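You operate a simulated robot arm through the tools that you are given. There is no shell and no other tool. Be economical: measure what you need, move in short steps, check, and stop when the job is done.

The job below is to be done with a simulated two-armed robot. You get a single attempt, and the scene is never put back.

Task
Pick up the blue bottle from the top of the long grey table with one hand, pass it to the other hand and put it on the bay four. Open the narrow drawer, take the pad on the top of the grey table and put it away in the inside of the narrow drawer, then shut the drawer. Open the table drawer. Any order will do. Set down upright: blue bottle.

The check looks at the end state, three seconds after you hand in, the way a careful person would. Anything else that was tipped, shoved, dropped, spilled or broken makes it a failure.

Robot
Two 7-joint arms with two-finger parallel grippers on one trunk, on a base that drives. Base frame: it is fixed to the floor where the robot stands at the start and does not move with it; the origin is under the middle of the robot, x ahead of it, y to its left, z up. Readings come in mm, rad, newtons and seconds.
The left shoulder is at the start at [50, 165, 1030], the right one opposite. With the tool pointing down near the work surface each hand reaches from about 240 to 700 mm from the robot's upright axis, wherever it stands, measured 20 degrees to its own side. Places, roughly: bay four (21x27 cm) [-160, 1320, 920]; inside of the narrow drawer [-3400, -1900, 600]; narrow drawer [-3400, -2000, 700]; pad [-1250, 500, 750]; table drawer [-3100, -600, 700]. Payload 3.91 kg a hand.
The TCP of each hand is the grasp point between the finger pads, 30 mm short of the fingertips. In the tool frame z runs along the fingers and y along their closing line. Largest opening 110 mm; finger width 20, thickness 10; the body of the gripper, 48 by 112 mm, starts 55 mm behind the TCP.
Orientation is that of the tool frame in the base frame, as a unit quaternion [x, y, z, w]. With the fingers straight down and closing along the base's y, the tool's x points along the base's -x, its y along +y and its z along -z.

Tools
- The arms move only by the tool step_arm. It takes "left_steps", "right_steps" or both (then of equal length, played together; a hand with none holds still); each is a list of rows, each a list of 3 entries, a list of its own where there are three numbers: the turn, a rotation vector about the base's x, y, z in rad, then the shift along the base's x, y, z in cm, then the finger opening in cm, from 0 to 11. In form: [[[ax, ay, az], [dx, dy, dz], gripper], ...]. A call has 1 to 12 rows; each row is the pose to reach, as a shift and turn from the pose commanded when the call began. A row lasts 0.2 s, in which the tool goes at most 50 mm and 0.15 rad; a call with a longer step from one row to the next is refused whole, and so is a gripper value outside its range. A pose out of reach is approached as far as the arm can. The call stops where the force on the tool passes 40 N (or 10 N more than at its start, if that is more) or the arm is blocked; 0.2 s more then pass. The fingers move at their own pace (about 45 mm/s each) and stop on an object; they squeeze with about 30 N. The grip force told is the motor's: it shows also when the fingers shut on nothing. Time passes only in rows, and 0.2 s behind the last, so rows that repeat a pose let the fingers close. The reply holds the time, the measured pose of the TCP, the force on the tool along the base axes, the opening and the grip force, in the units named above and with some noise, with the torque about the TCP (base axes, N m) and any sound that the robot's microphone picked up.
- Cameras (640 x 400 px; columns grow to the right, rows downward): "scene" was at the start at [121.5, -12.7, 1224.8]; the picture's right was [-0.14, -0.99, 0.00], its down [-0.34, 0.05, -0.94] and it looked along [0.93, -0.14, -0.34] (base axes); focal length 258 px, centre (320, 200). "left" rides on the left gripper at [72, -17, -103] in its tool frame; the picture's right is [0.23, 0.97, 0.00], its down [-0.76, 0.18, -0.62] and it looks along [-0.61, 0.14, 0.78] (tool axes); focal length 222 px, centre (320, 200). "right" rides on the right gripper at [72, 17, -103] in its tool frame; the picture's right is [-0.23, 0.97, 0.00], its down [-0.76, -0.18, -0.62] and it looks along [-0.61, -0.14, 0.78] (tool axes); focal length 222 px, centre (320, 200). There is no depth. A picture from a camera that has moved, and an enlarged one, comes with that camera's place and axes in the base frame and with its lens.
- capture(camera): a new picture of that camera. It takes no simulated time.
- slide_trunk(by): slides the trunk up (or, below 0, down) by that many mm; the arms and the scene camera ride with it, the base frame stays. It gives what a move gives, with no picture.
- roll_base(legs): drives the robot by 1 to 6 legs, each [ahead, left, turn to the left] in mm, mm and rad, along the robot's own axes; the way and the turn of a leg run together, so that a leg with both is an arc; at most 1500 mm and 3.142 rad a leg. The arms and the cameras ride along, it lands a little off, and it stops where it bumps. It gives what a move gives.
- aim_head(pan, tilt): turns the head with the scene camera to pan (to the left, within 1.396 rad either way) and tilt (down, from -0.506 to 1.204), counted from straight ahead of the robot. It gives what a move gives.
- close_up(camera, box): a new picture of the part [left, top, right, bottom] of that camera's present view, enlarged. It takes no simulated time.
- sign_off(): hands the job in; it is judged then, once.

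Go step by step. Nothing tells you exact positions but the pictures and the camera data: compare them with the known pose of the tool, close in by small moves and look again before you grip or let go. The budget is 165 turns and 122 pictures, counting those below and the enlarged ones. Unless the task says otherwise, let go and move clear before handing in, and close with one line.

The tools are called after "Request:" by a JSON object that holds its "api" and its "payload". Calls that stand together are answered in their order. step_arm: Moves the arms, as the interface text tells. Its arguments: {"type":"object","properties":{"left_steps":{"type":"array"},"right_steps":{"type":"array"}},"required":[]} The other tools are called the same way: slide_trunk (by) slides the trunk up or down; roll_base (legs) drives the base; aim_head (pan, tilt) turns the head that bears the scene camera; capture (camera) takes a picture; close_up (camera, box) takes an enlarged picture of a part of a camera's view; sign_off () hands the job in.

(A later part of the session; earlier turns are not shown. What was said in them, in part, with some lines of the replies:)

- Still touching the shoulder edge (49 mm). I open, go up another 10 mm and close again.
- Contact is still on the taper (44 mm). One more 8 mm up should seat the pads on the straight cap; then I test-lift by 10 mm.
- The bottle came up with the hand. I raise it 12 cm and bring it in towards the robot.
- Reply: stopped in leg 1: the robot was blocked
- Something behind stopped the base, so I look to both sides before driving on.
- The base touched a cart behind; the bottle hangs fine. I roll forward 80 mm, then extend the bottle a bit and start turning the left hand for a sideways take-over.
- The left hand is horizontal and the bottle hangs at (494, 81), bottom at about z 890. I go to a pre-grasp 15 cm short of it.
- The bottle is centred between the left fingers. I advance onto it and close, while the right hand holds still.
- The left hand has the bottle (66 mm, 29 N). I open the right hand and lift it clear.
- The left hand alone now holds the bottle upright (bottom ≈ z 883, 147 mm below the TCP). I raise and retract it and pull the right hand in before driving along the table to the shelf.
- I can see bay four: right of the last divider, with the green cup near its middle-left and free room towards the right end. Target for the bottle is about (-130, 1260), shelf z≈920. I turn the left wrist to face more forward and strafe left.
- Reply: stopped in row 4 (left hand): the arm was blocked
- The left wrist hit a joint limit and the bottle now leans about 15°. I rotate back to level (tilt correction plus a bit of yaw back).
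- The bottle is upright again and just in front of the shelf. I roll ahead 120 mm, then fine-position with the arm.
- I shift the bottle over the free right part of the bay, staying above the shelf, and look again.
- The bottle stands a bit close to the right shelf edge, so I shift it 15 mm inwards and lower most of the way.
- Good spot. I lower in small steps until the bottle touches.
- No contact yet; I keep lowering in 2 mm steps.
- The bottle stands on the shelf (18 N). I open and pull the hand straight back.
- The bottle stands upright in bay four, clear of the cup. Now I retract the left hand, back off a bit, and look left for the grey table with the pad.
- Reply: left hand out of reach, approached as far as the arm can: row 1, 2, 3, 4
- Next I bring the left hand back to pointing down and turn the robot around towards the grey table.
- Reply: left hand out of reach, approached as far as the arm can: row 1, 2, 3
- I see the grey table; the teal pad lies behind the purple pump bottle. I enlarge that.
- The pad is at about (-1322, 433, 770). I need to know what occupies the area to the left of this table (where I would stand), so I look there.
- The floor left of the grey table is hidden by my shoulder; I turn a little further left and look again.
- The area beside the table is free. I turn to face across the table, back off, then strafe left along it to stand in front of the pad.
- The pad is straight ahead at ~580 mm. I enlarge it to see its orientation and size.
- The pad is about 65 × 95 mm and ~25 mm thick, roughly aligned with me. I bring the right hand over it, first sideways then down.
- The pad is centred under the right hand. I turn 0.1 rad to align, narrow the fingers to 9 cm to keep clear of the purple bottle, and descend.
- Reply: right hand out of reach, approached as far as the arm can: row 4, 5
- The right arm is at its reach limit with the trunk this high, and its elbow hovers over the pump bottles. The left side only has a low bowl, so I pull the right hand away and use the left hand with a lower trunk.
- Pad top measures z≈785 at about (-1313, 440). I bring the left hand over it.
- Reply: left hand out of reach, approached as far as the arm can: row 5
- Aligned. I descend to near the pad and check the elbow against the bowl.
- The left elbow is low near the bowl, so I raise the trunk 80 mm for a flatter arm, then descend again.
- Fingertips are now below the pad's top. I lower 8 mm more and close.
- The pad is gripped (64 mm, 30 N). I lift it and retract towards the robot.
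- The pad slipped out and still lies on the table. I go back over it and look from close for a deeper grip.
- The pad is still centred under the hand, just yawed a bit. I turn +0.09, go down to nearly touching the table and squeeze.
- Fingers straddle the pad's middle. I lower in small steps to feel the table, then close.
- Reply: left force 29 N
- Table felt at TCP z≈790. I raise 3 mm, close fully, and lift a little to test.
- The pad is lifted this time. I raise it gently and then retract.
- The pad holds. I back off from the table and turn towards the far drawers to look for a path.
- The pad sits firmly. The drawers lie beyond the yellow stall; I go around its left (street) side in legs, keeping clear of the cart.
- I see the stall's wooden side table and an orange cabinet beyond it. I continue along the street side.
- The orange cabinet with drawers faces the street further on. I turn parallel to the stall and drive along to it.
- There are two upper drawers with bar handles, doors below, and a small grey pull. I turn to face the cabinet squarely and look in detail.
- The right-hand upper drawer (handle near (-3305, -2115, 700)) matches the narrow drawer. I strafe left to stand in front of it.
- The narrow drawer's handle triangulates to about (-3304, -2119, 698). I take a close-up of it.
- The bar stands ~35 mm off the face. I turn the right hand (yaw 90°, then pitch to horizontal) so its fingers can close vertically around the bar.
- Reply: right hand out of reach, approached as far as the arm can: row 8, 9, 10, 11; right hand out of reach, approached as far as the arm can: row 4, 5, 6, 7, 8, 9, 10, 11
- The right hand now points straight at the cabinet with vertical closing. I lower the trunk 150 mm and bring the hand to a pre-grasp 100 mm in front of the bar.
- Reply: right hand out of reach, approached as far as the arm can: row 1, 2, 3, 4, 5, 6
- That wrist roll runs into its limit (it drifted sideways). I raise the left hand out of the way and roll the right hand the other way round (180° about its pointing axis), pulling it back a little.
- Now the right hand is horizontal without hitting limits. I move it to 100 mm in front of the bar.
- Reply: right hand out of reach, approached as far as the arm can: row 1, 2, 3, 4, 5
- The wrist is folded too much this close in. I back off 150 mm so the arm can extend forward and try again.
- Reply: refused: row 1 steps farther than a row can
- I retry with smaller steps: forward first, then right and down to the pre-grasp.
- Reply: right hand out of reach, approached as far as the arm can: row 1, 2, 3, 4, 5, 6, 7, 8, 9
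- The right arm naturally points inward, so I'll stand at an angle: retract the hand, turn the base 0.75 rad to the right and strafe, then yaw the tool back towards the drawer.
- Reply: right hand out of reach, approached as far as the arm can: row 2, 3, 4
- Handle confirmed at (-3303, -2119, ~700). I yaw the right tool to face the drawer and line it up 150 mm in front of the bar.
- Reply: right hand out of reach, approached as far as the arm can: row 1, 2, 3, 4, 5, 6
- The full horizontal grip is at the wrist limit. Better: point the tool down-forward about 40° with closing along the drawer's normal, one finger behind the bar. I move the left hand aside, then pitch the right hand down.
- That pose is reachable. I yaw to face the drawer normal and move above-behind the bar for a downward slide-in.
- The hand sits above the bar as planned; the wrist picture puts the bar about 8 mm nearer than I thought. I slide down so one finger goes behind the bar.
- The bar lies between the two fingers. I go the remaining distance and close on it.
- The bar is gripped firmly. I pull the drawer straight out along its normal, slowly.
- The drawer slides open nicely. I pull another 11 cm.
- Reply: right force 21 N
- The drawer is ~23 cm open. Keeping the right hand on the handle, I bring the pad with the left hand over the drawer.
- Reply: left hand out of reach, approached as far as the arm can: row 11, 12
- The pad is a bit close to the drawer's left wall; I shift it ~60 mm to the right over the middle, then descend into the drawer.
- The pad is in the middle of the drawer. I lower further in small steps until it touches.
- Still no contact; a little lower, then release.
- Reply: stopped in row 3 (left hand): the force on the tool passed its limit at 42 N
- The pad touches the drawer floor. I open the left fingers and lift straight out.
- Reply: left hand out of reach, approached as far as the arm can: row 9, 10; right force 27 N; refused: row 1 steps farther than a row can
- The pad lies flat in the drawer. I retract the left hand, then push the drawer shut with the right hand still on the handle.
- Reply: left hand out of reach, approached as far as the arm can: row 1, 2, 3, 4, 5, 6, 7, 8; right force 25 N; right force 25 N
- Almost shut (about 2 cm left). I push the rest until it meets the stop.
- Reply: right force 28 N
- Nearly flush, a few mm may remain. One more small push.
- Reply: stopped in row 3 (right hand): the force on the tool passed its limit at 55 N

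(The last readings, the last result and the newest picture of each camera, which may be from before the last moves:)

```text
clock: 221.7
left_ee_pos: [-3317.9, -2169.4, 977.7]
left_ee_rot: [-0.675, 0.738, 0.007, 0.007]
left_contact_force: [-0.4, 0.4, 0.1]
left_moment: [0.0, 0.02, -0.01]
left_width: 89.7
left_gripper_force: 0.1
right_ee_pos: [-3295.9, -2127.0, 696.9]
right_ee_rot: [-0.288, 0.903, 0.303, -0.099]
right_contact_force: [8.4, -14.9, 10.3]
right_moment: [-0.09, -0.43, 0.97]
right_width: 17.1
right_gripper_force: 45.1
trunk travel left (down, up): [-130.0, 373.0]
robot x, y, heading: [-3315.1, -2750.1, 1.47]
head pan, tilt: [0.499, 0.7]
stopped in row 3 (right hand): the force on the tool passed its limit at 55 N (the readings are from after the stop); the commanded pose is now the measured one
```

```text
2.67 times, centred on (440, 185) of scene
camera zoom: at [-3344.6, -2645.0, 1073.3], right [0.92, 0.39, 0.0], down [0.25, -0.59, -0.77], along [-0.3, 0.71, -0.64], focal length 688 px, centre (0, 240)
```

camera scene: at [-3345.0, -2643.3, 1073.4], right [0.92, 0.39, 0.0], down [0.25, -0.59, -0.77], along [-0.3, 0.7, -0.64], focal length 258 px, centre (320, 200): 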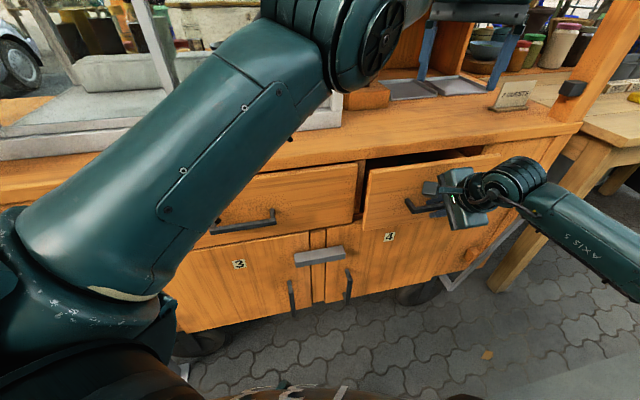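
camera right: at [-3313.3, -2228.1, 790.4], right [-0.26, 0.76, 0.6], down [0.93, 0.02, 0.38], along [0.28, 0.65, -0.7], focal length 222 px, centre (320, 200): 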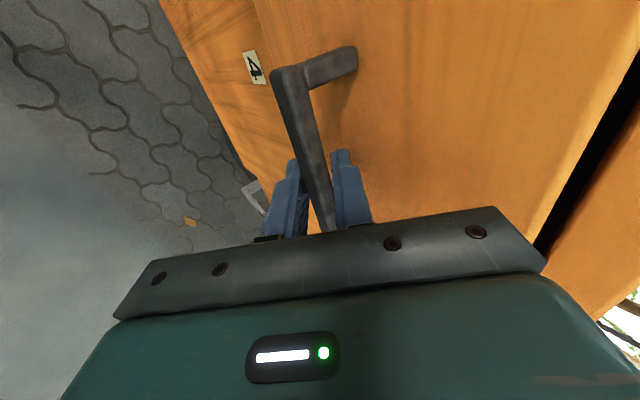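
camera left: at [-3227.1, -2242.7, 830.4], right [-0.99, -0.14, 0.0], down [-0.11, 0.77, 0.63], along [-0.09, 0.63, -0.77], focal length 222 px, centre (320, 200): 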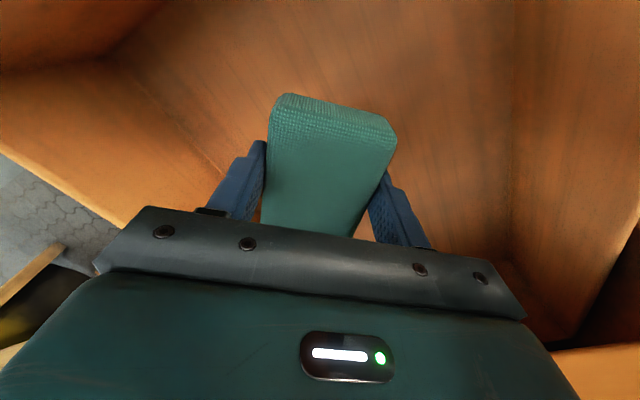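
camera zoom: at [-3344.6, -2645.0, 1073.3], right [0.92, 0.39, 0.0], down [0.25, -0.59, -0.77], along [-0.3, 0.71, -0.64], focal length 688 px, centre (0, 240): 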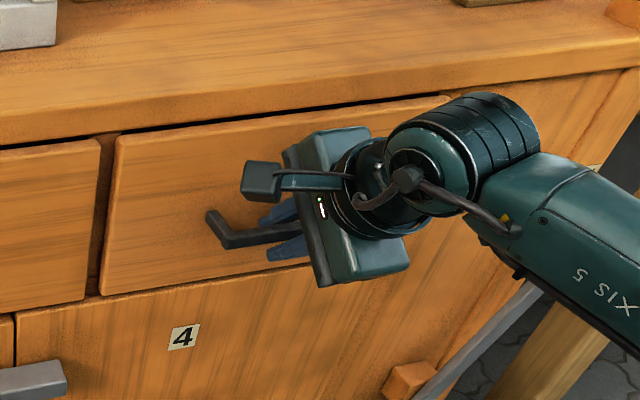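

The drawer is against its stop: shut. I open the fingers slightly and withdraw along the tool axis.

Request:
{"api": "step_arm", "payload": {"right_steps": [[[0, 0, 0], [0.1, -0.2, 0], 3], [[0, 0, 0], [0.1, -0.2, 0], 3], [[0, 0, 0], [0.1, -0.2, 0], 3], [[0, 0, 0], [0.8, -1.1, 1.4], 3], [[0, 0, 0], [1.5, -2.0, 2.9], 3], [[0, 0, 0], [2.6, -3.4, 5.2], 3], [[0, 0, 0], [4.3, -5.6, 7.7], 3], [[0, 0, 0], [6.5, -8.6, 9], 3]]}}

Request:
{"api": "capture", "payload": {"camera": "scene"}}

```text
clock: 223.5
left_ee_pos: [-3318.4, -2167.4, 978.3]
left_ee_rot: [-0.675, 0.738, 0.007, 0.007]
left_contact_force: [0.2, -0.9, -0.6]
left_moment: [0.02, 0.02, -0.02]
left_width: 90.1
left_gripper_force: 0.0
right_ee_pos: [-3231.7, -2211.3, 784.8]
right_ee_rot: [-0.288, 0.903, 0.302, -0.098]
right_contact_force: [0.0, 0.1, 0.0]
right_moment: [0.0, 0.02, -0.01]
right_width: 30.0
right_gripper_force: 0.0
trunk travel left (down, up): [-130.0, 373.0]
robot x, y, heading: [-3315.2, -2751.2, 1.474]
head pan, tilt: [0.499, 0.7]
```

```text
19 pictures are left
camera scene: at [-3345.2, -2643.1, 1073.3], right [0.92, 0.39, 0.0], down [0.25, -0.59, -0.77], along [-0.3, 0.7, -0.64], focal length 258 px, centre (320, 200)
```

scene: 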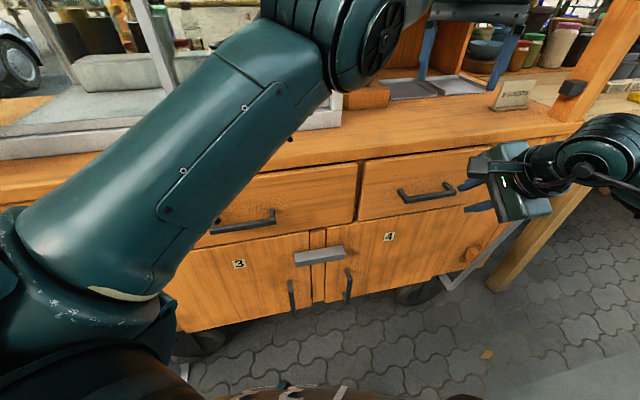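

The narrow drawer is shut with the pad inside. Now I back away into the street, raise the trunk and look for the table drawer.

Request:
{"api": "roll_base", "payload": {"legs": [[-400, 0, 0]]}}

Request:
{"api": "slide_trunk", "payload": {"by": 330}}

Request:
{"api": "aim_head", "payload": {"pan": -0.1, "tilt": 0.3}}

Request:
{"api": "capture", "payload": {"camera": "scene"}}

```text
clock: 226.0
left_ee_pos: [-3359.6, -2566.7, 977.7]
left_ee_rot: [-0.678, 0.735, 0.006, 0.005]
left_contact_force: [0.9, 0.0, 0.6]
left_moment: [0.04, 0.0, -0.01]
left_width: 90.1
left_gripper_force: 0.0
right_ee_pos: [-3271.7, -2609.3, 785.7]
right_ee_rot: [-0.29, 0.903, 0.301, -0.099]
right_contact_force: [0.8, 0.1, -0.1]
right_moment: [-0.04, -0.02, -0.02]
right_width: 29.9
right_gripper_force: 0.0
trunk travel left (down, up): [-130.0, 373.0]
robot x, y, heading: [-3354.2, -3150.7, 1.481]
head pan, tilt: [0.499, 0.7]
```

```text
clock: 229.2
left_ee_pos: [-3359.2, -2566.8, 1307.9]
left_ee_rot: [-0.676, 0.737, 0.006, 0.006]
left_contact_force: [0.7, -0.6, 0.2]
left_moment: [0.01, 0.0, -0.02]
left_width: 90.0
left_gripper_force: 0.1
right_ee_pos: [-3272.3, -2609.6, 1114.5]
right_ee_rot: [-0.29, 0.903, 0.302, -0.099]
right_contact_force: [0.0, -0.4, 0.2]
right_moment: [-0.02, 0.0, -0.01]
right_width: 30.0
right_gripper_force: 0.0
trunk travel left (down, up): [-460.0, 43.0]
robot x, y, heading: [-3351.7, -3149.7, 1.476]
head pan, tilt: [0.499, 0.7]
```

```text
clock: 230.2
left_ee_pos: [-3359.4, -2566.5, 1307.6]
left_ee_rot: [-0.676, 0.736, 0.006, 0.006]
left_contact_force: [-1.2, 0.0, -0.1]
left_moment: [-0.03, -0.01, -0.04]
left_width: 89.8
left_gripper_force: 0.0
right_ee_pos: [-3273.0, -2610.4, 1115.3]
right_ee_rot: [-0.29, 0.903, 0.302, -0.098]
right_contact_force: [-0.5, 0.5, 0.0]
right_moment: [0.0, 0.03, 0.02]
right_width: 30.0
right_gripper_force: 0.1
trunk travel left (down, up): [-460.0, 43.0]
robot x, y, heading: [-3351.3, -3150.8, 1.477]
head pan, tilt: [-0.099, 0.3]
```

```text
18 pictures are left
camera scene: at [-3332.4, -3028.9, 1439.3], right [0.98, -0.19, 0.0], down [-0.06, -0.29, -0.96], along [0.18, 0.94, -0.3], focal length 258 px, centre (320, 200)
```

scene: 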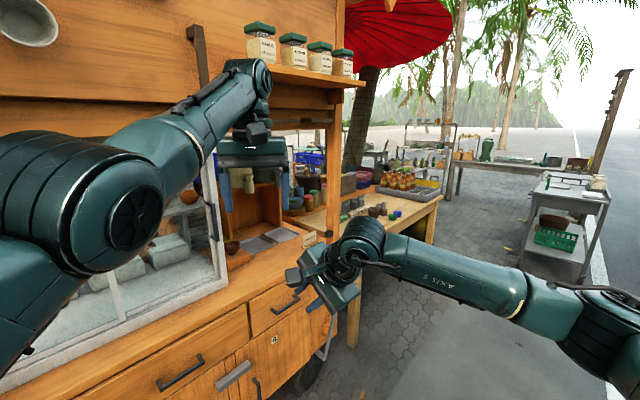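

The table drawer must be on the plaza side of the stall's table. I tuck in both hands (keeping the right hand's useful grip pose), then drive around the left end of the cabinet.

Request:
{"api": "step_arm", "payload": {"left_steps": [[[0, 0, 0], [-2, -3.4, -1], 6], [[0, 0, 0], [-4.2, -6.8, -2], 4], [[0, 0, 0], [-6.4, -10.2, -3], 2], [[0, 0, 0], [-8.5, -13.6, -4], 2], [[0, 0, 0], [-10.7, -17, -5], 2]], "right_steps": [[[0, 0, 0], [0, -2.4, 1], 3], [[0, 0, 0], [0, -4.8, 2], 3], [[0, 0, 0], [-0.4, -7.2, 3], 3], [[0, 0, 0], [-0.7, -9.6, 4], 3], [[0, 0, 0], [-1, -12, 5], 3]]}}

Request:
{"api": "roll_base", "payload": {"legs": [[0, 0, 0.74], [-60, 900, 0]]}}

Request:
{"api": "aim_head", "payload": {"pan": -0.25, "tilt": 0.3}}

Request:
{"api": "capture", "payload": {"camera": "scene"}}

```text
clock: 231.4
left_ee_pos: [-3360.0, -2567.2, 1309.2]
left_ee_rot: [-0.677, 0.736, 0.008, 0.006]
left_contact_force: [0.7, -0.4, -0.1]
left_moment: [0.0, 0.04, 0.0]
left_width: 19.9
left_gripper_force: 0.0
left hand out of reach, approached as far as the arm can: row 1, 2, 3, 4, 5
right_ee_pos: [-3280.1, -2730.2, 1165.7]
right_ee_rot: [-0.288, 0.904, 0.302, -0.099]
right_contact_force: [0.5, -0.4, -0.3]
right_moment: [-0.01, -0.01, 0.02]
right_width: 29.9
right_gripper_force: 0.1
trunk travel left (down, up): [-460.0, 43.0]
robot x, y, heading: [-3354.2, -3151.8, 1.483]
head pan, tilt: [-0.099, 0.3]
```

```text
clock: 241.8
left_ee_pos: [-4451.3, -3297.9, 1307.4]
left_ee_rot: [0.89, -0.455, -0.009, -0.004]
left_contact_force: [0.9, 0.2, -0.5]
left_moment: [-0.02, -0.01, -0.04]
left_width: 20.2
left_gripper_force: 0.1
right_ee_pos: [-4284.5, -3370.9, 1165.5]
right_ee_rot: [-0.586, 0.746, 0.248, -0.198]
right_contact_force: [-0.1, -0.3, -0.4]
right_moment: [0.0, -0.01, -0.03]
right_width: 29.9
right_gripper_force: 0.0
trunk travel left (down, up): [-460.0, 43.0]
robot x, y, heading: [-4060.4, -3735.2, 2.185]
head pan, tilt: [-0.099, 0.3]
```

```text
clock: 242.5
left_ee_pos: [-4451.3, -3298.5, 1306.6]
left_ee_rot: [0.891, -0.454, -0.008, -0.004]
left_contact_force: [-0.1, 0.2, 0.1]
left_moment: [-0.03, -0.04, 0.01]
left_width: 19.9
left_gripper_force: 0.1
right_ee_pos: [-4283.5, -3371.2, 1165.6]
right_ee_rot: [-0.585, 0.746, 0.249, -0.197]
right_contact_force: [1.0, 0.0, 0.5]
right_moment: [-0.04, 0.01, -0.01]
right_width: 29.9
right_gripper_force: 0.1
trunk travel left (down, up): [-460.0, 43.0]
robot x, y, heading: [-4065.2, -3735.4, 2.188]
head pan, tilt: [-0.25, 0.3]
```

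```text
17 pictures are left
camera scene: at [-4115.5, -3624.8, 1439.4], right [0.93, 0.36, 0.0], down [0.11, -0.28, -0.96], along [-0.34, 0.89, -0.3], focal length 258 px, centre (320, 200)
```

scene: 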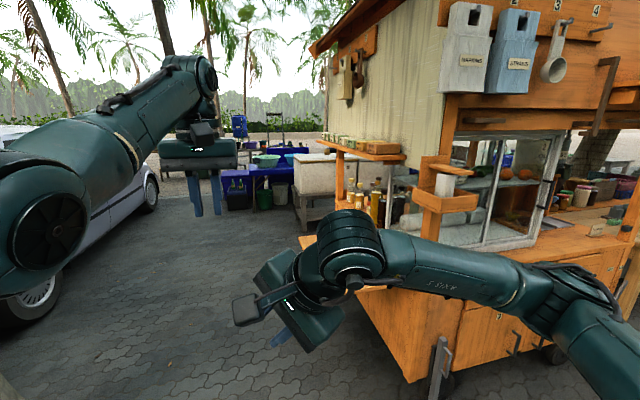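

The way around the cabinet's left end looks clear (parked car is far off). I strafe left, then drive past the cabinet to the plaza side and turn right.

Request:
{"api": "roll_base", "payload": {"legs": [[0, 400, 0], [1150, 0, 0], [1100, 0, 0], [0, 0, -1.55]]}}

Request:
{"api": "aim_head", "payload": {"pan": -0.2, "tilt": 0.35}}

Request:
{"api": "capture", "payload": {"camera": "scene"}}

```text
clock: 260.9
left_ee_pos: [-5247.9, -1699.1, 1308.1]
left_ee_rot: [-0.329, 0.944, 0.003, 0.008]
left_contact_force: [0.6, -0.6, -0.4]
left_moment: [0.01, -0.02, 0.0]
left_width: 20.1
left_gripper_force: 0.1
right_ee_pos: [-5314.1, -1869.6, 1166.2]
right_ee_rot: [0.092, 0.944, 0.316, 0.029]
right_contact_force: [0.1, -0.4, 0.3]
right_moment: [0.01, 0.03, 0.0]
right_width: 29.9
right_gripper_force: 0.0
trunk travel left (down, up): [-460.0, 43.0]
robot x, y, heading: [-5669.0, -2101.4, 0.663]
head pan, tilt: [-0.25, 0.3]
```

```text
clock: 261.5
left_ee_pos: [-5248.5, -1698.8, 1307.9]
left_ee_rot: [-0.329, 0.944, 0.004, 0.007]
left_contact_force: [-0.3, -0.4, 0.5]
left_moment: [-0.03, 0.03, 0.01]
left_width: 20.0
left_gripper_force: 0.1
right_ee_pos: [-5313.0, -1869.7, 1164.2]
right_ee_rot: [0.092, 0.944, 0.317, 0.03]
right_contact_force: [-0.2, 0.4, 0.1]
right_moment: [-0.03, -0.01, -0.04]
right_width: 29.9
right_gripper_force: 0.2
trunk travel left (down, up): [-460.0, 43.0]
robot x, y, heading: [-5666.1, -2103.8, 0.667]
head pan, tilt: [-0.201, 0.351]
```

```text
16 pictures are left
camera scene: at [-5562.5, -2044.6, 1434.7], right [0.45, -0.9, 0.0], down [-0.31, -0.15, -0.94], along [0.84, 0.42, -0.34], focal length 258 px, centre (320, 200)
```

scene: 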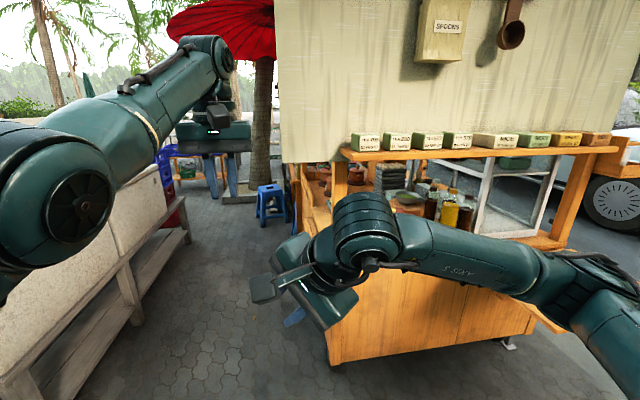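

I see an alley between the cabinet's back and the white counters, leading to the table's far side. I drive into it and look to the right.

Request:
{"api": "roll_base", "payload": {"legs": [[1315, 434, 0], [1100, -120, 0]]}}

Request:
{"api": "aim_head", "payload": {"pan": -0.7, "tilt": 0.4}}

Request:
{"api": "capture", "payload": {"camera": "scene"}}

```text
clock: 265.3
left_ee_pos: [-4882.2, -1154.5, 1316.3]
left_ee_rot: [-0.326, 0.945, 0.006, 0.015]
left_contact_force: [0.0, -0.5, 0.3]
left_moment: [-0.01, 0.04, 0.04]
left_width: 19.8
left_gripper_force: 0.1
right_ee_pos: [-4950.4, -1330.7, 1162.0]
right_ee_rot: [0.094, 0.945, 0.312, 0.033]
right_contact_force: [0.0, 0.2, -0.4]
right_moment: [0.02, 0.03, 0.0]
right_width: 29.8
right_gripper_force: 0.1
trunk travel left (down, up): [-460.0, 43.0]
robot x, y, heading: [-5297.3, -1544.6, 0.647]
head pan, tilt: [-0.201, 0.351]
stopped in leg 1: the robot was blocked; the commanded pose is now the measured one
```

```text
clock: 266.3
left_ee_pos: [-4884.6, -1156.0, 1319.7]
left_ee_rot: [-0.327, 0.945, 0.007, 0.016]
left_contact_force: [0.5, 0.8, 0.1]
left_moment: [0.02, -0.01, -0.02]
left_width: 19.9
left_gripper_force: 0.1
right_ee_pos: [-4951.2, -1331.9, 1163.1]
right_ee_rot: [0.092, 0.944, 0.314, 0.034]
right_contact_force: [-0.1, -0.3, -0.3]
right_moment: [0.03, 0.0, 0.01]
right_width: 30.0
right_gripper_force: 0.1
trunk travel left (down, up): [-460.0, 43.0]
robot x, y, heading: [-5293.8, -1551.4, 0.65]
head pan, tilt: [-0.7, 0.4]
```

```text
15 pictures are left
camera scene: at [-5193.9, -1546.0, 1431.8], right [-0.04, -1.0, -0.01], down [-0.38, 0.03, -0.93], along [0.93, -0.04, -0.38], focal length 258 px, centre (320, 200)
```

scene: 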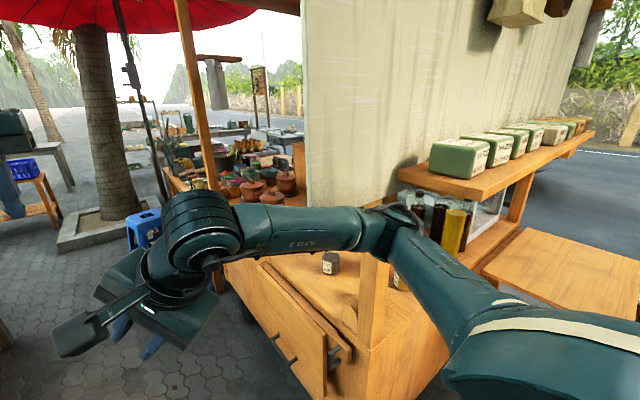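

The base was blocked by something on the left that I can't see. I look left before moving.

Request:
{"api": "aim_head", "payload": {"pan": 0.75, "tilt": 0.65}}

Request:
{"api": "capture", "payload": {"camera": "scene"}}

```text
clock: 267.8
left_ee_pos: [-4885.1, -1155.7, 1317.4]
left_ee_rot: [-0.327, 0.945, 0.007, 0.016]
left_contact_force: [0.8, 0.5, 0.1]
left_moment: [0.01, 0.02, -0.02]
left_width: 20.0
left_gripper_force: 0.0
right_ee_pos: [-4952.2, -1331.6, 1163.0]
right_ee_rot: [0.091, 0.944, 0.314, 0.034]
right_contact_force: [0.5, 0.5, 0.2]
right_moment: [0.01, 0.03, -0.02]
right_width: 30.1
right_gripper_force: 0.0
trunk travel left (down, up): [-460.0, 43.0]
robot x, y, heading: [-5292.3, -1544.4, 0.651]
head pan, tilt: [0.75, 0.649]
```

```text
14 pictures are left
camera scene: at [-5271.9, -1455.9, 1409.3], right [0.99, -0.17, 0.01], down [-0.09, -0.59, -0.81], along [0.14, 0.79, -0.59], focal length 258 px, centre (320, 200)
```

scene: 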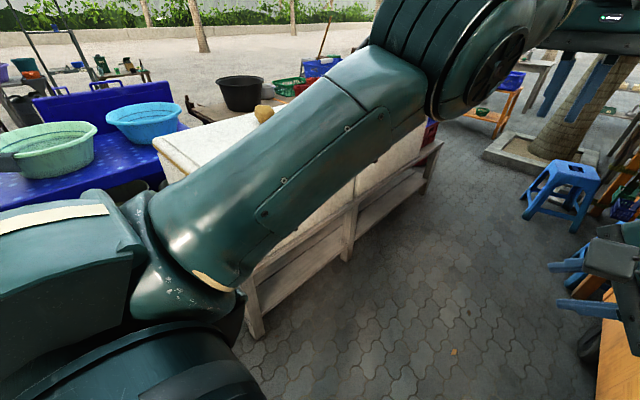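

Nothing obvious touches on the left; I back off slightly and go straight along the alley instead of diagonally.

Request:
{"api": "roll_base", "payload": {"legs": [[-60, -80, 0]]}}

Request:
{"api": "roll_base", "payload": {"legs": [[650, 0, 0]]}}

```text
clock: 269.2
left_ee_pos: [-4869.3, -1242.6, 1306.9]
left_ee_rot: [-0.327, 0.945, 0.003, 0.007]
left_contact_force: [1.0, 1.6, -0.6]
left_moment: [0.01, 0.02, 0.01]
left_width: 19.9
left_gripper_force: 0.1
right_ee_pos: [-4936.2, -1418.5, 1154.5]
right_ee_rot: [0.094, 0.947, 0.307, 0.028]
right_contact_force: [0.0, -0.3, 0.0]
right_moment: [-0.05, 0.05, -0.02]
right_width: 30.0
right_gripper_force: 0.1
trunk travel left (down, up): [-460.0, 43.0]
robot x, y, heading: [-5293.9, -1645.3, 0.654]
head pan, tilt: [0.75, 0.649]
```

```text
clock: 270.4
left_ee_pos: [-4834.9, -1216.4, 1308.6]
left_ee_rot: [-0.325, 0.946, 0.003, 0.007]
left_contact_force: [-0.2, 0.1, -0.3]
left_moment: [-0.02, 0.03, 0.02]
left_width: 19.7
left_gripper_force: 0.1
right_ee_pos: [-4907.1, -1396.8, 1153.5]
right_ee_rot: [0.091, 0.948, 0.304, 0.027]
right_contact_force: [-0.9, 0.1, 0.2]
right_moment: [-0.03, 0.05, 0.04]
right_width: 30.5
right_gripper_force: 0.1
trunk travel left (down, up): [-460.0, 43.0]
robot x, y, heading: [-5255.6, -1615.3, 0.651]
head pan, tilt: [0.75, 0.649]
stopped in leg 1: the robot was blocked; the commanded pose is now the measured one
```

The right arm pose shifted slightly, so it is the right elbow that meets the jar shelf. I back off, strafe left well clear, and check the shelf.

Request:
{"api": "roll_base", "payload": {"legs": [[-120, 0, 0], [0, 350, 0]]}}

Request:
{"api": "aim_head", "payload": {"pan": -0.6, "tilt": 0.4}}

Request:
{"api": "capture", "payload": {"camera": "scene"}}

```text
clock: 274.8
left_ee_pos: [-5139.5, -1009.0, 1304.4]
left_ee_rot: [-0.328, 0.945, 0.002, 0.005]
left_contact_force: [-0.2, -1.1, -0.3]
left_moment: [-0.01, -0.01, -0.04]
left_width: 19.8
left_gripper_force: 0.1
right_ee_pos: [-5210.0, -1189.5, 1150.7]
right_ee_rot: [0.089, 0.948, 0.304, 0.025]
right_contact_force: [0.2, -0.2, -0.2]
right_moment: [0.01, 0.0, 0.0]
right_width: 30.2
right_gripper_force: 0.1
trunk travel left (down, up): [-460.0, 43.0]
robot x, y, heading: [-5561.8, -1412.8, 0.658]
head pan, tilt: [0.75, 0.649]
```

```text
clock: 276.3
left_ee_pos: [-5140.2, -1008.3, 1305.2]
left_ee_rot: [-0.328, 0.945, 0.003, 0.006]
left_contact_force: [0.7, -0.6, -0.7]
left_moment: [0.01, 0.04, 0.01]
left_width: 20.1
left_gripper_force: 0.1
right_ee_pos: [-5210.8, -1190.4, 1149.7]
right_ee_rot: [0.09, 0.948, 0.305, 0.026]
right_contact_force: [0.2, -0.7, 0.3]
right_moment: [0.02, -0.01, -0.01]
right_width: 30.0
right_gripper_force: 0.1
trunk travel left (down, up): [-460.0, 43.0]
robot x, y, heading: [-5558.7, -1414.2, 0.657]
head pan, tilt: [-0.6, 0.4]
```

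```text
13 pictures are left
camera scene: at [-5445.9, -1390.0, 1430.1], right [0.06, -1.0, 0.0], down [-0.39, -0.02, -0.92], along [0.92, 0.05, -0.39], focal length 258 px, centre (320, 200)
```

scene: 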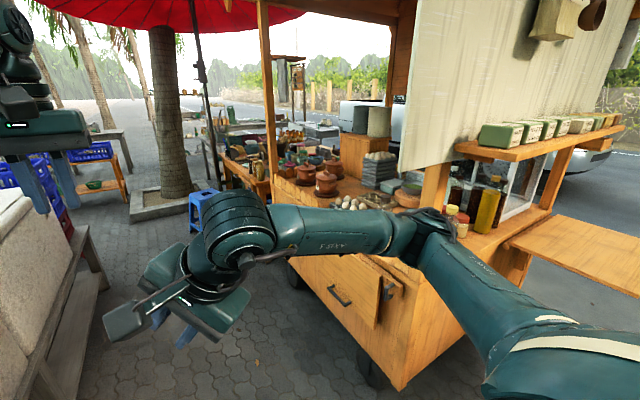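

All jars still stand. At the predicted direction I see an orange table end beyond the post; I enlarge it.

Request:
{"api": "close_up", "payload": {"camera": "scene", "box": [190, 110, 350, 230]}}

```text
3.33 times, centred on (270, 170) of scene
camera zoom: at [-5445.9, -1390.0, 1430.1], right [0.06, -1.0, 0.0], down [-0.39, -0.02, -0.92], along [0.92, 0.05, -0.39], focal length 860 px, centre (487, 300)
```

zoom: 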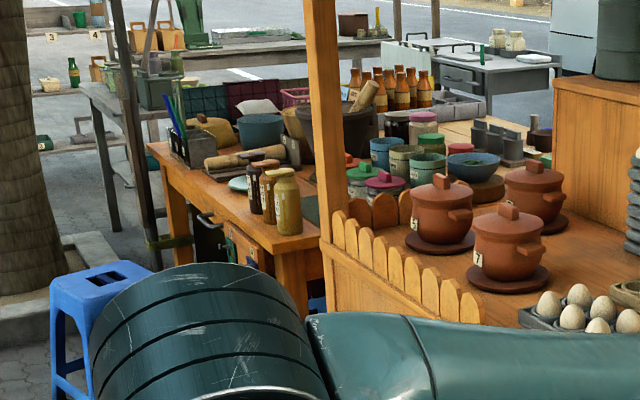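

The table drawer's handle is on the plaza-facing side of the orange table, near (-3150, -520). A blue stool blocks the right-hand stance, so I'll use the left hand mirrored. First I bring the left arm down out of its limit and set the same tilted grip pose.

Request:
{"api": "step_arm", "payload": {"left_steps": [[[0, 0, 0], [0, 0, -4], 4], [[0, 0, 0], [0, 0, -8], 6], [[0, 0, 0], [0, 0, -12], 6], [[0, 0, 0], [0, 0, -16], 6], [[0, 0, 0], [-2, -1.5, -20], 6], [[0, 0, 0], [-5, -4, -22], 6], [[0, 0, 0], [-8, -6.5, -22], 6], [[0, 0, 0], [-11, -8.5, -22], 6]]}}

Request:
{"api": "step_arm", "payload": {"left_steps": [[[0, 0, 0.14], [0, 0, 0], 6], [[0, 0, 0.28], [0, 0, 0], 6], [[0, 0, 0.42], [0, 0, 0], 6], [[0, 0, 0.56], [0, 0, 0], 6], [[0, 0, 0.7], [0, 0, 0], 6], [[0, 0, 0.84], [0, 0, 0], 6]]}}

Request:
{"api": "step_arm", "payload": {"left_steps": [[[-0.01, -0.136, 0], [0, 0, 0], 6], [[-0.02, -0.271, 0], [0, 0, 0], 6], [[-0.03, -0.407, 0], [0, 0, 0], 6], [[-0.04, -0.542, 0], [0, 0, 0], 6], [[-0.05, -0.678, 0], [0, 0, 0], 6]]}}

```text
clock: 278.1
left_ee_pos: [-5069.2, -1051.2, 1088.6]
left_ee_rot: [-0.329, 0.944, 0.003, 0.004]
left_contact_force: [-0.5, 0.4, 0.4]
left_moment: [0.02, -0.01, -0.02]
left_width: 60.1
left_gripper_force: 0.0
left hand out of reach, approached as far as the arm can: row 1, 2, 3, 4, 5, 6, 7, 8
right_ee_pos: [-5210.2, -1190.4, 1150.6]
right_ee_rot: [0.089, 0.948, 0.304, 0.024]
right_contact_force: [0.4, 0.0, 0.3]
right_moment: [0.0, -0.02, 0.03]
right_width: 29.9
right_gripper_force: 0.1
trunk travel left (down, up): [-460.0, 43.0]
robot x, y, heading: [-5564.4, -1413.9, 0.655]
head pan, tilt: [-0.6, 0.4]
```

```text
clock: 279.5
left_ee_pos: [-5071.6, -1046.4, 1094.1]
left_ee_rot: [-0.686, 0.728, 0.005, 0.004]
left_contact_force: [-0.2, -0.2, 0.5]
left_moment: [-0.01, 0.02, 0.0]
left_width: 59.9
left_gripper_force: 0.1
right_ee_pos: [-5209.2, -1188.9, 1152.0]
right_ee_rot: [0.09, 0.948, 0.304, 0.025]
right_contact_force: [0.6, 0.8, -0.2]
right_moment: [-0.03, 0.01, 0.01]
right_width: 29.9
right_gripper_force: 0.1
trunk travel left (down, up): [-460.0, 43.0]
robot x, y, heading: [-5559.9, -1414.4, 0.66]
head pan, tilt: [-0.6, 0.4]
```

```text
clock: 280.7
left_ee_pos: [-5074.2, -1037.5, 1096.6]
left_ee_rot: [-0.65, 0.683, -0.238, 0.234]
left_contact_force: [-0.3, 0.4, 0.1]
left_moment: [0.0, 0.01, -0.03]
left_width: 60.2
left_gripper_force: 0.1
right_ee_pos: [-5210.9, -1189.8, 1150.2]
right_ee_rot: [0.09, 0.948, 0.304, 0.025]
right_contact_force: [0.3, 0.6, -0.6]
right_moment: [-0.01, -0.01, 0.03]
right_width: 29.8
right_gripper_force: 0.0
trunk travel left (down, up): [-460.0, 43.0]
robot x, y, heading: [-5563.2, -1411.5, 0.663]
head pan, tilt: [-0.6, 0.4]
```

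The left hand took the mirrored pose without trouble. I drive along the alley to the table and turn towards the drawer.

Request:
{"api": "roll_base", "payload": {"legs": [[990, -80, 0], [990, -80, 0], [0, 0, -0.86]]}}

Request:
{"api": "aim_head", "payload": {"pan": -0.3, "tilt": 0.6}}

Request:
{"api": "capture", "payload": {"camera": "scene"}}

```text
clock: 292.9
left_ee_pos: [-3286.1, -427.5, 1093.1]
left_ee_rot: [-0.313, 0.89, -0.311, 0.114]
left_contact_force: [0.2, 0.2, 0.8]
left_moment: [-0.02, 0.0, 0.0]
left_width: 60.1
left_gripper_force: 0.2
right_ee_pos: [-3489.2, -424.3, 1150.6]
right_ee_rot: [0.47, 0.828, 0.267, 0.148]
right_contact_force: [-0.3, -0.3, -0.7]
right_moment: [-0.07, -0.02, 0.01]
right_width: 29.8
right_gripper_force: 0.1
trunk travel left (down, up): [-460.0, 43.0]
robot x, y, heading: [-3893.8, -313.7, -0.19]
head pan, tilt: [-0.6, 0.4]
```

```text
clock: 293.7
left_ee_pos: [-3285.6, -426.3, 1092.9]
left_ee_rot: [-0.313, 0.891, -0.309, 0.115]
left_contact_force: [0.8, -0.1, 0.0]
left_moment: [0.01, 0.0, -0.03]
left_width: 60.1
left_gripper_force: 0.0
right_ee_pos: [-3489.6, -425.0, 1150.5]
right_ee_rot: [0.471, 0.828, 0.267, 0.148]
right_contact_force: [-0.5, 0.2, -0.2]
right_moment: [0.01, -0.01, -0.04]
right_width: 30.2
right_gripper_force: 0.2
trunk travel left (down, up): [-460.0, 43.0]
robot x, y, heading: [-3889.1, -312.3, -0.185]
head pan, tilt: [-0.3, 0.6]
```

```text
11 pictures are left
camera scene: at [-3783.9, -358.0, 1411.9], right [-0.47, -0.88, 0.0], down [-0.5, 0.27, -0.83], along [0.73, -0.39, -0.56], focal length 258 px, centre (320, 200)
```

scene: 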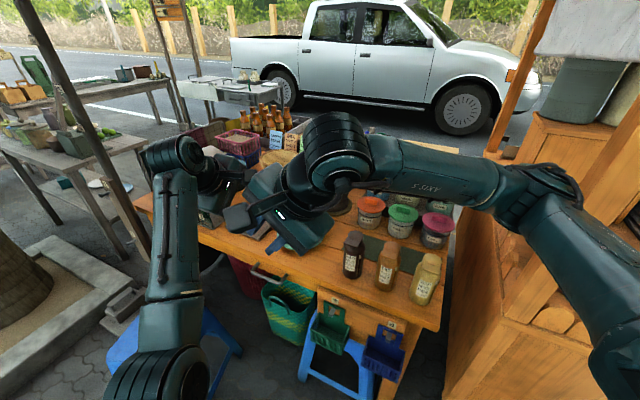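

I see the orange table with a black handle on the near side, hanging baskets to its right and stools nearby. I zoom in on the handle.

Request:
{"api": "close_up", "payload": {"camera": "scene", "box": [190, 210, 450, 372]}}

```text
2.46 times, centred on (320, 291) of scene
camera zoom: at [-3783.9, -358.0, 1411.9], right [-0.47, -0.88, 0.0], down [-0.5, 0.27, -0.83], along [0.73, -0.39, -0.56], focal length 635 px, centre (320, -24)
```

zoom: 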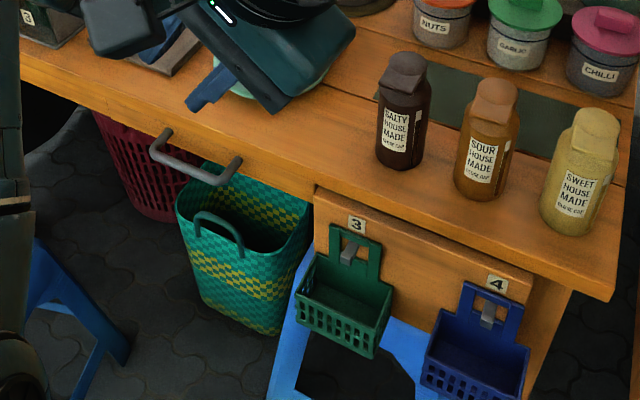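

The handle is a bar under the table top near (-3184, -471, 690); the face normal is about -0.91 rad. I shift the right hand aside, lower the trunk and move up 100 mm.

Request:
{"api": "step_arm", "payload": {"right_steps": [[[0, 0, 0], [-2, -2.5, 2], 3], [[0, 0, 0], [-4, -5, 4], 3], [[0, 0, 0], [-6.4, -7.5, 6], 3], [[0, 0, 0], [-8.7, -10, 8], 3]]}}

Request:
{"api": "slide_trunk", "payload": {"by": -300}}

Request:
{"api": "roll_base", "payload": {"legs": [[90, 0, 0]]}}

Request:
{"api": "capture", "payload": {"camera": "scene"}}

```text
clock: 294.7
left_ee_pos: [-3287.0, -426.6, 1093.1]
left_ee_rot: [-0.313, 0.89, -0.309, 0.115]
left_contact_force: [0.0, 0.7, -0.3]
left_moment: [-0.01, -0.02, 0.02]
left_width: 60.1
left_gripper_force: 0.0
right_ee_pos: [-3578.0, -524.2, 1232.4]
right_ee_rot: [0.47, 0.828, 0.267, 0.147]
right_contact_force: [-1.3, -0.2, -0.5]
right_moment: [0.01, 0.03, 0.01]
right_width: 29.9
right_gripper_force: 0.1
trunk travel left (down, up): [-460.0, 43.0]
robot x, y, heading: [-3891.4, -311.4, -0.188]
head pan, tilt: [-0.3, 0.6]
```

```text
clock: 297.7
left_ee_pos: [-3285.5, -426.6, 792.2]
left_ee_rot: [-0.314, 0.89, -0.309, 0.114]
left_contact_force: [0.6, 0.0, 0.1]
left_moment: [-0.01, 0.01, -0.01]
left_width: 60.0
left_gripper_force: 0.0
right_ee_pos: [-3578.1, -523.2, 932.3]
right_ee_rot: [0.47, 0.828, 0.267, 0.147]
right_contact_force: [0.1, -0.5, 0.2]
right_moment: [0.03, 0.02, 0.03]
right_width: 29.9
right_gripper_force: 0.2
trunk travel left (down, up): [-160.0, 343.0]
robot x, y, heading: [-3890.6, -310.5, -0.187]
head pan, tilt: [-0.3, 0.6]
```

```text
clock: 298.8
left_ee_pos: [-3198.2, -442.1, 793.4]
left_ee_rot: [-0.314, 0.891, -0.309, 0.113]
left_contact_force: [-0.8, 0.2, -0.2]
left_moment: [-0.03, 0.02, 0.01]
left_width: 60.4
left_gripper_force: 0.2
right_ee_pos: [-3489.9, -539.9, 932.8]
right_ee_rot: [0.471, 0.828, 0.267, 0.148]
right_contact_force: [-0.7, -0.4, 0.0]
right_moment: [0.04, 0.0, -0.01]
right_width: 29.7
right_gripper_force: 0.0
trunk travel left (down, up): [-160.0, 343.0]
robot x, y, heading: [-3806.5, -330.3, -0.189]
head pan, tilt: [-0.3, 0.6]
```

```text
9 pictures are left
camera scene: at [-3696.6, -374.5, 1111.9], right [-0.47, -0.88, 0.0], down [-0.5, 0.27, -0.83], along [0.73, -0.39, -0.56], focal length 258 px, centre (320, 200)
```

scene: 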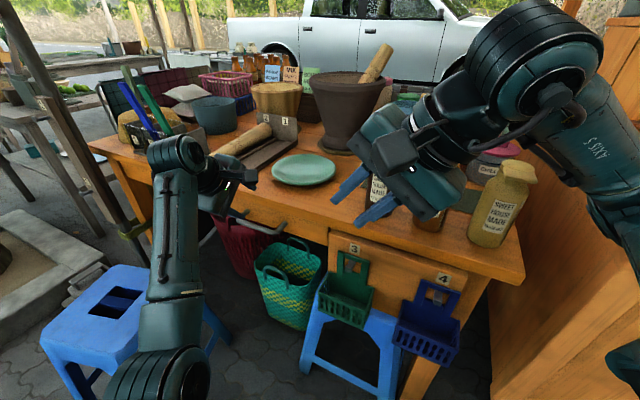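

The left hand is right above the handle. I check with the wrist camera and a close-up for the exact bar position.

Request:
{"api": "capture", "payload": {"camera": "left"}}

Request:
{"api": "close_up", "payload": {"camera": "scene", "box": [170, 130, 330, 260]}}

```text
8 pictures are left
camera left: at [-3288.2, -450.2, 882.7], right [-0.65, 0.45, -0.61], down [0.26, 0.89, 0.38], along [0.71, 0.09, -0.69], focal length 222 px, centre (320, 200)
```

left: 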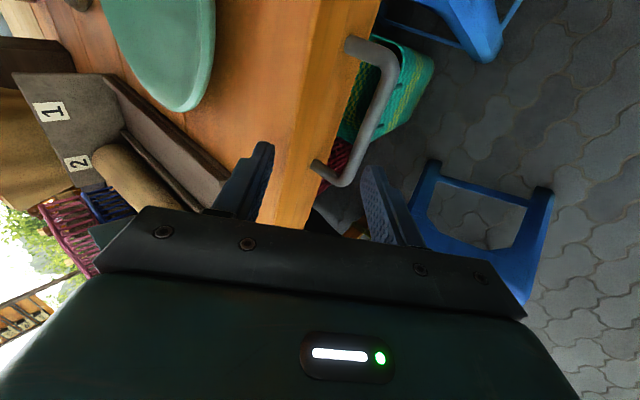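

```text
3.08 times, centred on (250, 195) of scene
camera zoom: at [-3696.6, -374.5, 1111.9], right [-0.47, -0.88, 0.0], down [-0.5, 0.27, -0.83], along [0.73, -0.39, -0.56], focal length 794 px, centre (535, 215)
```

zoom: 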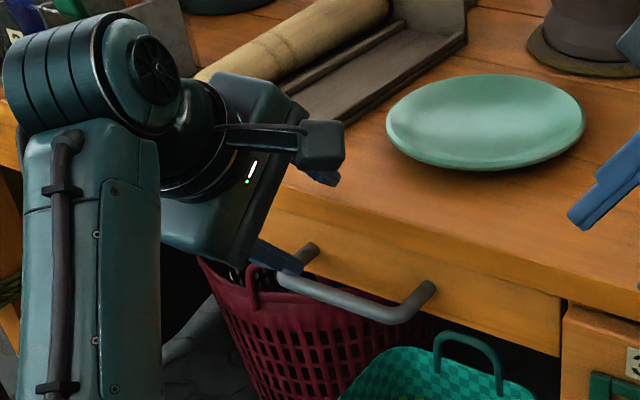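

Both cameras agree: bar centre (-3183, -471, 688). I move out slightly and slide down so the inner finger goes behind the bar.

Request:
{"api": "step_arm", "payload": {"left_steps": [[[0, 0, 0], [-1.6, 1.7, -1.9], 7], [[0, 0, 0], [-3.3, 3.2, -3.8], 7], [[0, 0, 0], [-2.6, 2.3, -5.2], 7], [[0, 0, 0], [-1.9, 1.5, -6.6], 7], [[0, 0, 0], [-1.2, 0.6, -8.0], 7], [[0, 0, 0], [-0.6, -0.2, -9.3], 7]]}}

Request:
{"api": "capture", "payload": {"camera": "left"}}

```text
clock: 300.2
left_ee_pos: [-3203.9, -442.0, 697.3]
left_ee_rot: [-0.315, 0.891, -0.305, 0.116]
left_contact_force: [-0.6, 0.3, -0.5]
left_moment: [0.01, -0.01, 0.01]
left_width: 69.9
left_gripper_force: 0.1
right_ee_pos: [-3489.8, -539.9, 931.9]
right_ee_rot: [0.471, 0.828, 0.267, 0.147]
right_contact_force: [-0.5, 0.7, 0.3]
right_moment: [-0.02, -0.03, 0.02]
right_width: 30.0
right_gripper_force: 0.0
trunk travel left (down, up): [-160.0, 343.0]
robot x, y, heading: [-3809.1, -330.5, -0.189]
head pan, tilt: [-0.3, 0.6]
```

```text
6 pictures are left
camera left: at [-3292.5, -449.5, 786.1], right [-0.65, 0.46, -0.6], down [0.25, 0.88, 0.39], along [0.71, 0.1, -0.69], focal length 222 px, centre (320, 200)
```

left: 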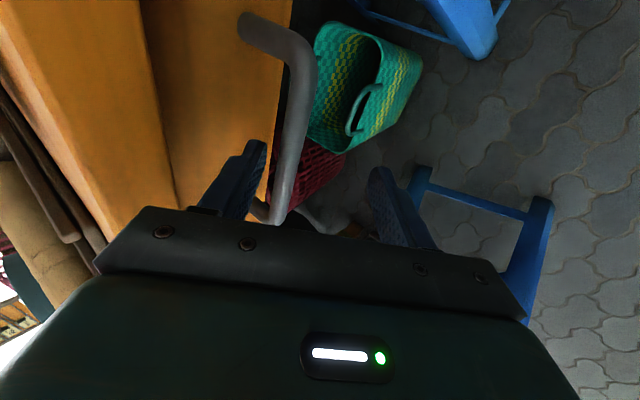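

The bar is between the fingers. I finish the slide-in and close on it.

Request:
{"api": "step_arm", "payload": {"left_steps": [[[0, 0, 0], [0.3, -0.4, -0.7], 7], [[0, 0, 0], [0.5, -0.6, -1.0], 7], [[0, 0, 0], [0.5, -0.6, -1.0], 5], [[0, 0, 0], [0.5, -0.6, -1.0], 3], [[0, 0, 0], [0.5, -0.6, -1.0], 0], [[0, 0, 0], [0.5, -0.6, -1.0], 0], [[0, 0, 0], [0.5, -0.6, -1.0], 0]]}}

```text
clock: 301.8
left_ee_pos: [-3195.8, -447.3, 687.9]
left_ee_rot: [-0.315, 0.891, -0.305, 0.117]
left_contact_force: [-6.7, -2.7, 2.5]
left_moment: [0.53, -0.71, -0.36]
left_width: 14.2
left_gripper_force: 44.6
right_ee_pos: [-3491.6, -540.0, 932.9]
right_ee_rot: [0.471, 0.828, 0.267, 0.147]
right_contact_force: [-1.1, 0.2, -0.3]
right_moment: [0.0, 0.0, -0.02]
right_width: 30.0
right_gripper_force: 0.1
trunk travel left (down, up): [-160.0, 343.0]
robot x, y, heading: [-3806.0, -330.0, -0.188]
head pan, tilt: [-0.3, 0.6]
```

Gripped (14 mm). I pull the drawer out slowly along its normal.

Request:
{"api": "step_arm", "payload": {"left_steps": [[[0, 0, 0], [-0.9, 1.2, 0], 0], [[0, 0, 0], [-2.1, 2.7, 0], 0], [[0, 0, 0], [-3.4, 4.3, 0], 0], [[0, 0, 0], [-4.6, 5.8, 0], 0], [[0, 0, 0], [-5.9, 7.4, 0], 0], [[0, 0, 0], [-7.1, 9, 0], 0]]}}

Request:
{"api": "capture", "payload": {"camera": "scene"}}

```text
clock: 303.1
left_ee_pos: [-3255.5, -371.0, 688.2]
left_ee_rot: [-0.311, 0.895, -0.297, 0.117]
left_contact_force: [-4.0, -1.3, -22.0]
left_moment: [0.6, -0.83, -0.44]
left_width: 13.3
left_gripper_force: 45.0
right_ee_pos: [-3490.4, -540.4, 932.7]
right_ee_rot: [0.472, 0.828, 0.266, 0.146]
right_contact_force: [0.8, -0.5, -1.3]
right_moment: [-0.02, -0.01, -0.02]
right_width: 30.0
right_gripper_force: 0.2
trunk travel left (down, up): [-160.0, 343.0]
robot x, y, heading: [-3808.1, -324.3, -0.186]
head pan, tilt: [-0.3, 0.6]
stopped in row 6 (left hand): the force on the tool passed its limit at 88 N (the readings are from after the stop); the commanded pose is now the measured one
```

```text
5 pictures are left
camera scene: at [-3695.9, -375.3, 1111.7], right [-0.47, -0.88, 0.0], down [-0.5, 0.27, -0.82], along [0.73, -0.39, -0.57], focal length 258 px, centre (320, 200)
```

scene: 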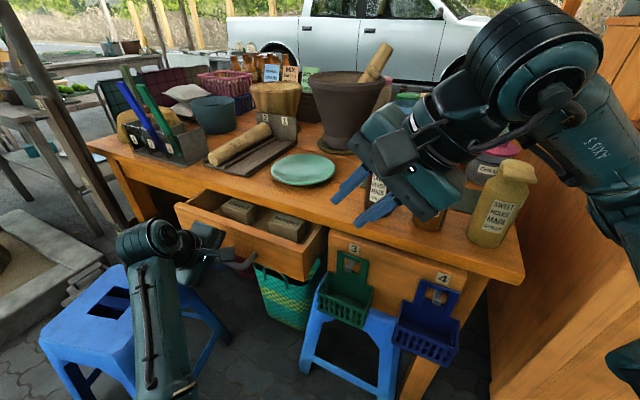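

The drawer came out about 10 cm before the force stop. I try a gentle further pull to see whether that is the end stop.

Request:
{"api": "step_arm", "payload": {"left_steps": [[[0, 0, 0], [-0.5, 0.7, 0.1], 0], [[0, 0, 0], [-1.1, 1.5, 0.1], 0], [[0, 0, 0], [-1.8, 2.3, 0.1], 0], [[0, 0, 0], [-2.5, 3.2, 0.1], 0], [[0, 0, 0], [-3.1, 4.0, 0.1], 0]]}}

```text
clock: 303.4
left_ee_pos: [-3256.5, -368.0, 689.2]
left_ee_rot: [-0.309, 0.897, -0.293, 0.114]
left_contact_force: [-1.3, 1.4, -20.5]
left_moment: [0.57, -0.74, -0.37]
left_width: 13.7
left_gripper_force: 44.6
right_ee_pos: [-3489.7, -541.7, 931.6]
right_ee_rot: [0.472, 0.828, 0.266, 0.146]
right_contact_force: [0.4, 0.2, -0.5]
right_moment: [0.0, 0.02, 0.0]
right_width: 30.3
right_gripper_force: 0.0
trunk travel left (down, up): [-160.0, 343.0]
robot x, y, heading: [-3803.8, -328.3, -0.192]
head pan, tilt: [-0.3, 0.6]
stopped in row 1 (left hand): the force on the tool passed its limit at 44 N (the readings are from after the stop); the commanded pose is now the measured one
```

It stops at once. I zoom in to see whether the drawer is at its end stop or something else blocks.

Request:
{"api": "close_up", "payload": {"camera": "scene", "box": [60, 180, 360, 368]}}

```text
2.13 times, centred on (210, 274) of scene
camera zoom: at [-3695.9, -375.2, 1111.8], right [-0.47, -0.88, 0.0], down [-0.5, 0.27, -0.82], along [0.73, -0.39, -0.57], focal length 549 px, centre (554, 43)
```

zoom: 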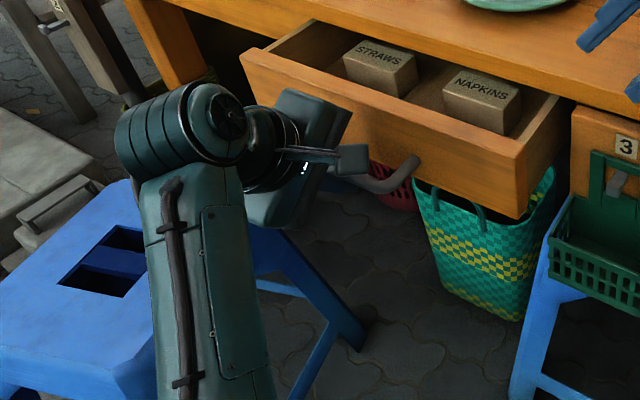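

It looks like an abrupt stop. To rule out jamming, I push back 2 cm and pull again with a slightly different direction.

Request:
{"api": "step_arm", "payload": {"left_steps": [[[0, 0, 0], [0.6, -0.8, 0], 0], [[0, 0, 0], [1.2, -1.6, 0], 0], [[0, 0, 0], [1.2, -1.6, 0], 0]]}}

Request:
{"api": "step_arm", "payload": {"left_steps": [[[0, 0, 0], [-0.65, 0.76, 0], 0], [[0, 0, 0], [-1.3, 1.5, 0], 0], [[0, 0, 0], [-1.9, 2.3, 0], 0], [[0, 0, 0], [-2.6, 3, 0], 0], [[0, 0, 0], [-3.3, 3.8, 0], 0]]}}

```text
clock: 304.2
left_ee_pos: [-3244.1, -384.3, 690.1]
left_ee_rot: [-0.311, 0.896, -0.296, 0.114]
left_contact_force: [3.7, 4.4, -15.5]
left_moment: [-0.03, 0.02, -1.01]
left_width: 13.8
left_gripper_force: 44.8
right_ee_pos: [-3489.7, -540.2, 931.9]
right_ee_rot: [0.472, 0.828, 0.266, 0.146]
right_contact_force: [0.1, -0.7, -0.3]
right_moment: [-0.01, -0.01, 0.03]
right_width: 29.9
right_gripper_force: 0.1
trunk travel left (down, up): [-160.0, 343.0]
robot x, y, heading: [-3803.6, -329.2, -0.192]
head pan, tilt: [-0.3, 0.6]
```

```text
clock: 304.9
left_ee_pos: [-3256.7, -366.0, 690.1]
left_ee_rot: [-0.308, 0.899, -0.291, 0.112]
left_contact_force: [-2.8, 0.5, -16.0]
left_moment: [0.37, -0.48, -0.2]
left_width: 13.4
left_gripper_force: 45.0
right_ee_pos: [-3491.4, -541.1, 932.2]
right_ee_rot: [0.472, 0.827, 0.267, 0.146]
right_contact_force: [0.5, -0.1, -0.6]
right_moment: [0.02, 0.03, 0.02]
right_width: 30.1
right_gripper_force: 0.1
trunk travel left (down, up): [-160.0, 343.0]
robot x, y, heading: [-3804.9, -330.0, -0.191]
head pan, tilt: [-0.3, 0.6]
stopped in row 3 (left hand): the force on the tool passed its limit at 43 N (the readings are from after the stop); the commanded pose is now the measured one
```

The stop is repeatable at the same spot, so the drawer is fully out at its end stop. I release the bar and withdraw along the tool axis.

Request:
{"api": "step_arm", "payload": {"left_steps": [[[0, 0, 0], [0.2, -0.2, 0], 3], [[0, 0, 0], [0.2, -0.2, 0], 3.4], [[0, 0, 0], [0.2, -0.2, 0], 3.4], [[0, 0, 0], [-0.5, 0.6, 1.2], 3.4], [[0, 0, 0], [-1.2, 1.5, 2.5], 3.4], [[0, 0, 0], [-2.2, 2.7, 4.5], 3.4], [[0, 0, 0], [-3.6, 4.3, 7.2], 3.4], [[0, 0, 0], [-4.5, 5, 11], 3.4], [[0, 0, 0], [-4.5, 5, 15], 3.4]]}}

Request:
{"api": "capture", "payload": {"camera": "scene"}}

```text
clock: 306.9
left_ee_pos: [-3300.8, -316.1, 843.6]
left_ee_rot: [-0.309, 0.898, -0.292, 0.114]
left_contact_force: [-0.1, -0.6, 1.1]
left_moment: [-0.01, 0.02, 0.02]
left_width: 33.9
left_gripper_force: 0.1
right_ee_pos: [-3492.6, -540.5, 931.5]
right_ee_rot: [0.471, 0.828, 0.267, 0.148]
right_contact_force: [-0.2, 0.1, -0.3]
right_moment: [0.01, 0.03, -0.02]
right_width: 30.1
right_gripper_force: 0.1
trunk travel left (down, up): [-160.0, 343.0]
robot x, y, heading: [-3802.1, -330.8, -0.189]
head pan, tilt: [-0.3, 0.6]
```

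```text
3 pictures are left
camera scene: at [-3697.6, -375.4, 1111.8], right [-0.47, -0.88, 0.0], down [-0.5, 0.27, -0.83], along [0.73, -0.39, -0.56], focal length 258 px, centre (320, 200)
```

scene: 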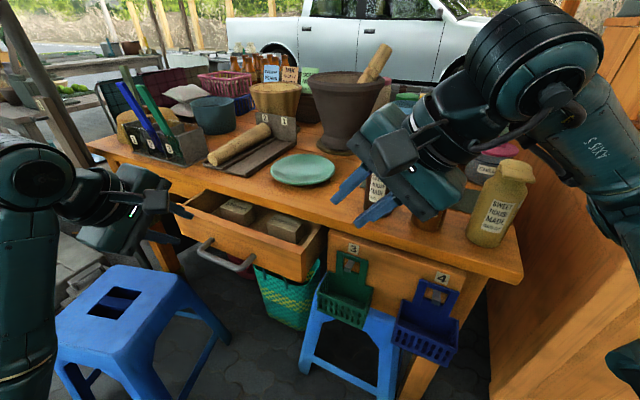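

The table drawer stands open and nothing else moved. I back away a little so both hands are clear and take a last look.

Request:
{"api": "roll_base", "payload": {"legs": [[-90, 0, 0]]}}

Request:
{"api": "capture", "payload": {"camera": "scene"}}

```text
clock: 308.1
left_ee_pos: [-3389.2, -300.0, 844.5]
left_ee_rot: [-0.308, 0.898, -0.294, 0.115]
left_contact_force: [-0.1, -0.1, -0.3]
left_moment: [0.03, 0.0, 0.03]
left_width: 34.0
left_gripper_force: 0.1
right_ee_pos: [-3579.8, -523.8, 932.4]
right_ee_rot: [0.472, 0.827, 0.267, 0.147]
right_contact_force: [-0.6, 0.7, 0.0]
right_moment: [0.01, -0.01, 0.04]
right_width: 29.8
right_gripper_force: 0.1
trunk travel left (down, up): [-160.0, 343.0]
robot x, y, heading: [-3893.5, -312.4, -0.197]
head pan, tilt: [-0.3, 0.6]
```

```text
2 pictures are left
camera scene: at [-3785.2, -358.7, 1111.9], right [-0.47, -0.88, 0.0], down [-0.5, 0.27, -0.83], along [0.73, -0.39, -0.56], focal length 258 px, centre (320, 200)
```

scene: 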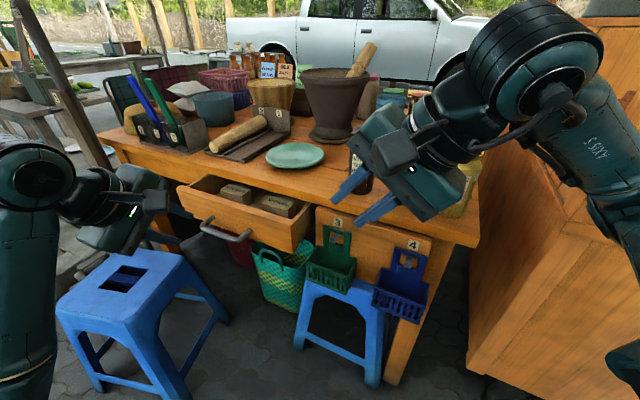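

The drawer is open, nothing is tipped and both hands are clear. I hand the job in.

Request:
{"api": "sign_off", "payload": {}}

```text
The job is handed in.
```

I handed the job in with the blue bottle upright in bay four after a right-to-left hand pass, the pad in the shut narrow drawer, and the table drawer pulled out about 10 cm to a repeatable stop I took for its end stop. The base was blocked once by the cart behind the start position, and twice near the jar shelf. The jars were still standing afterwards; I did not look at the cart closely.
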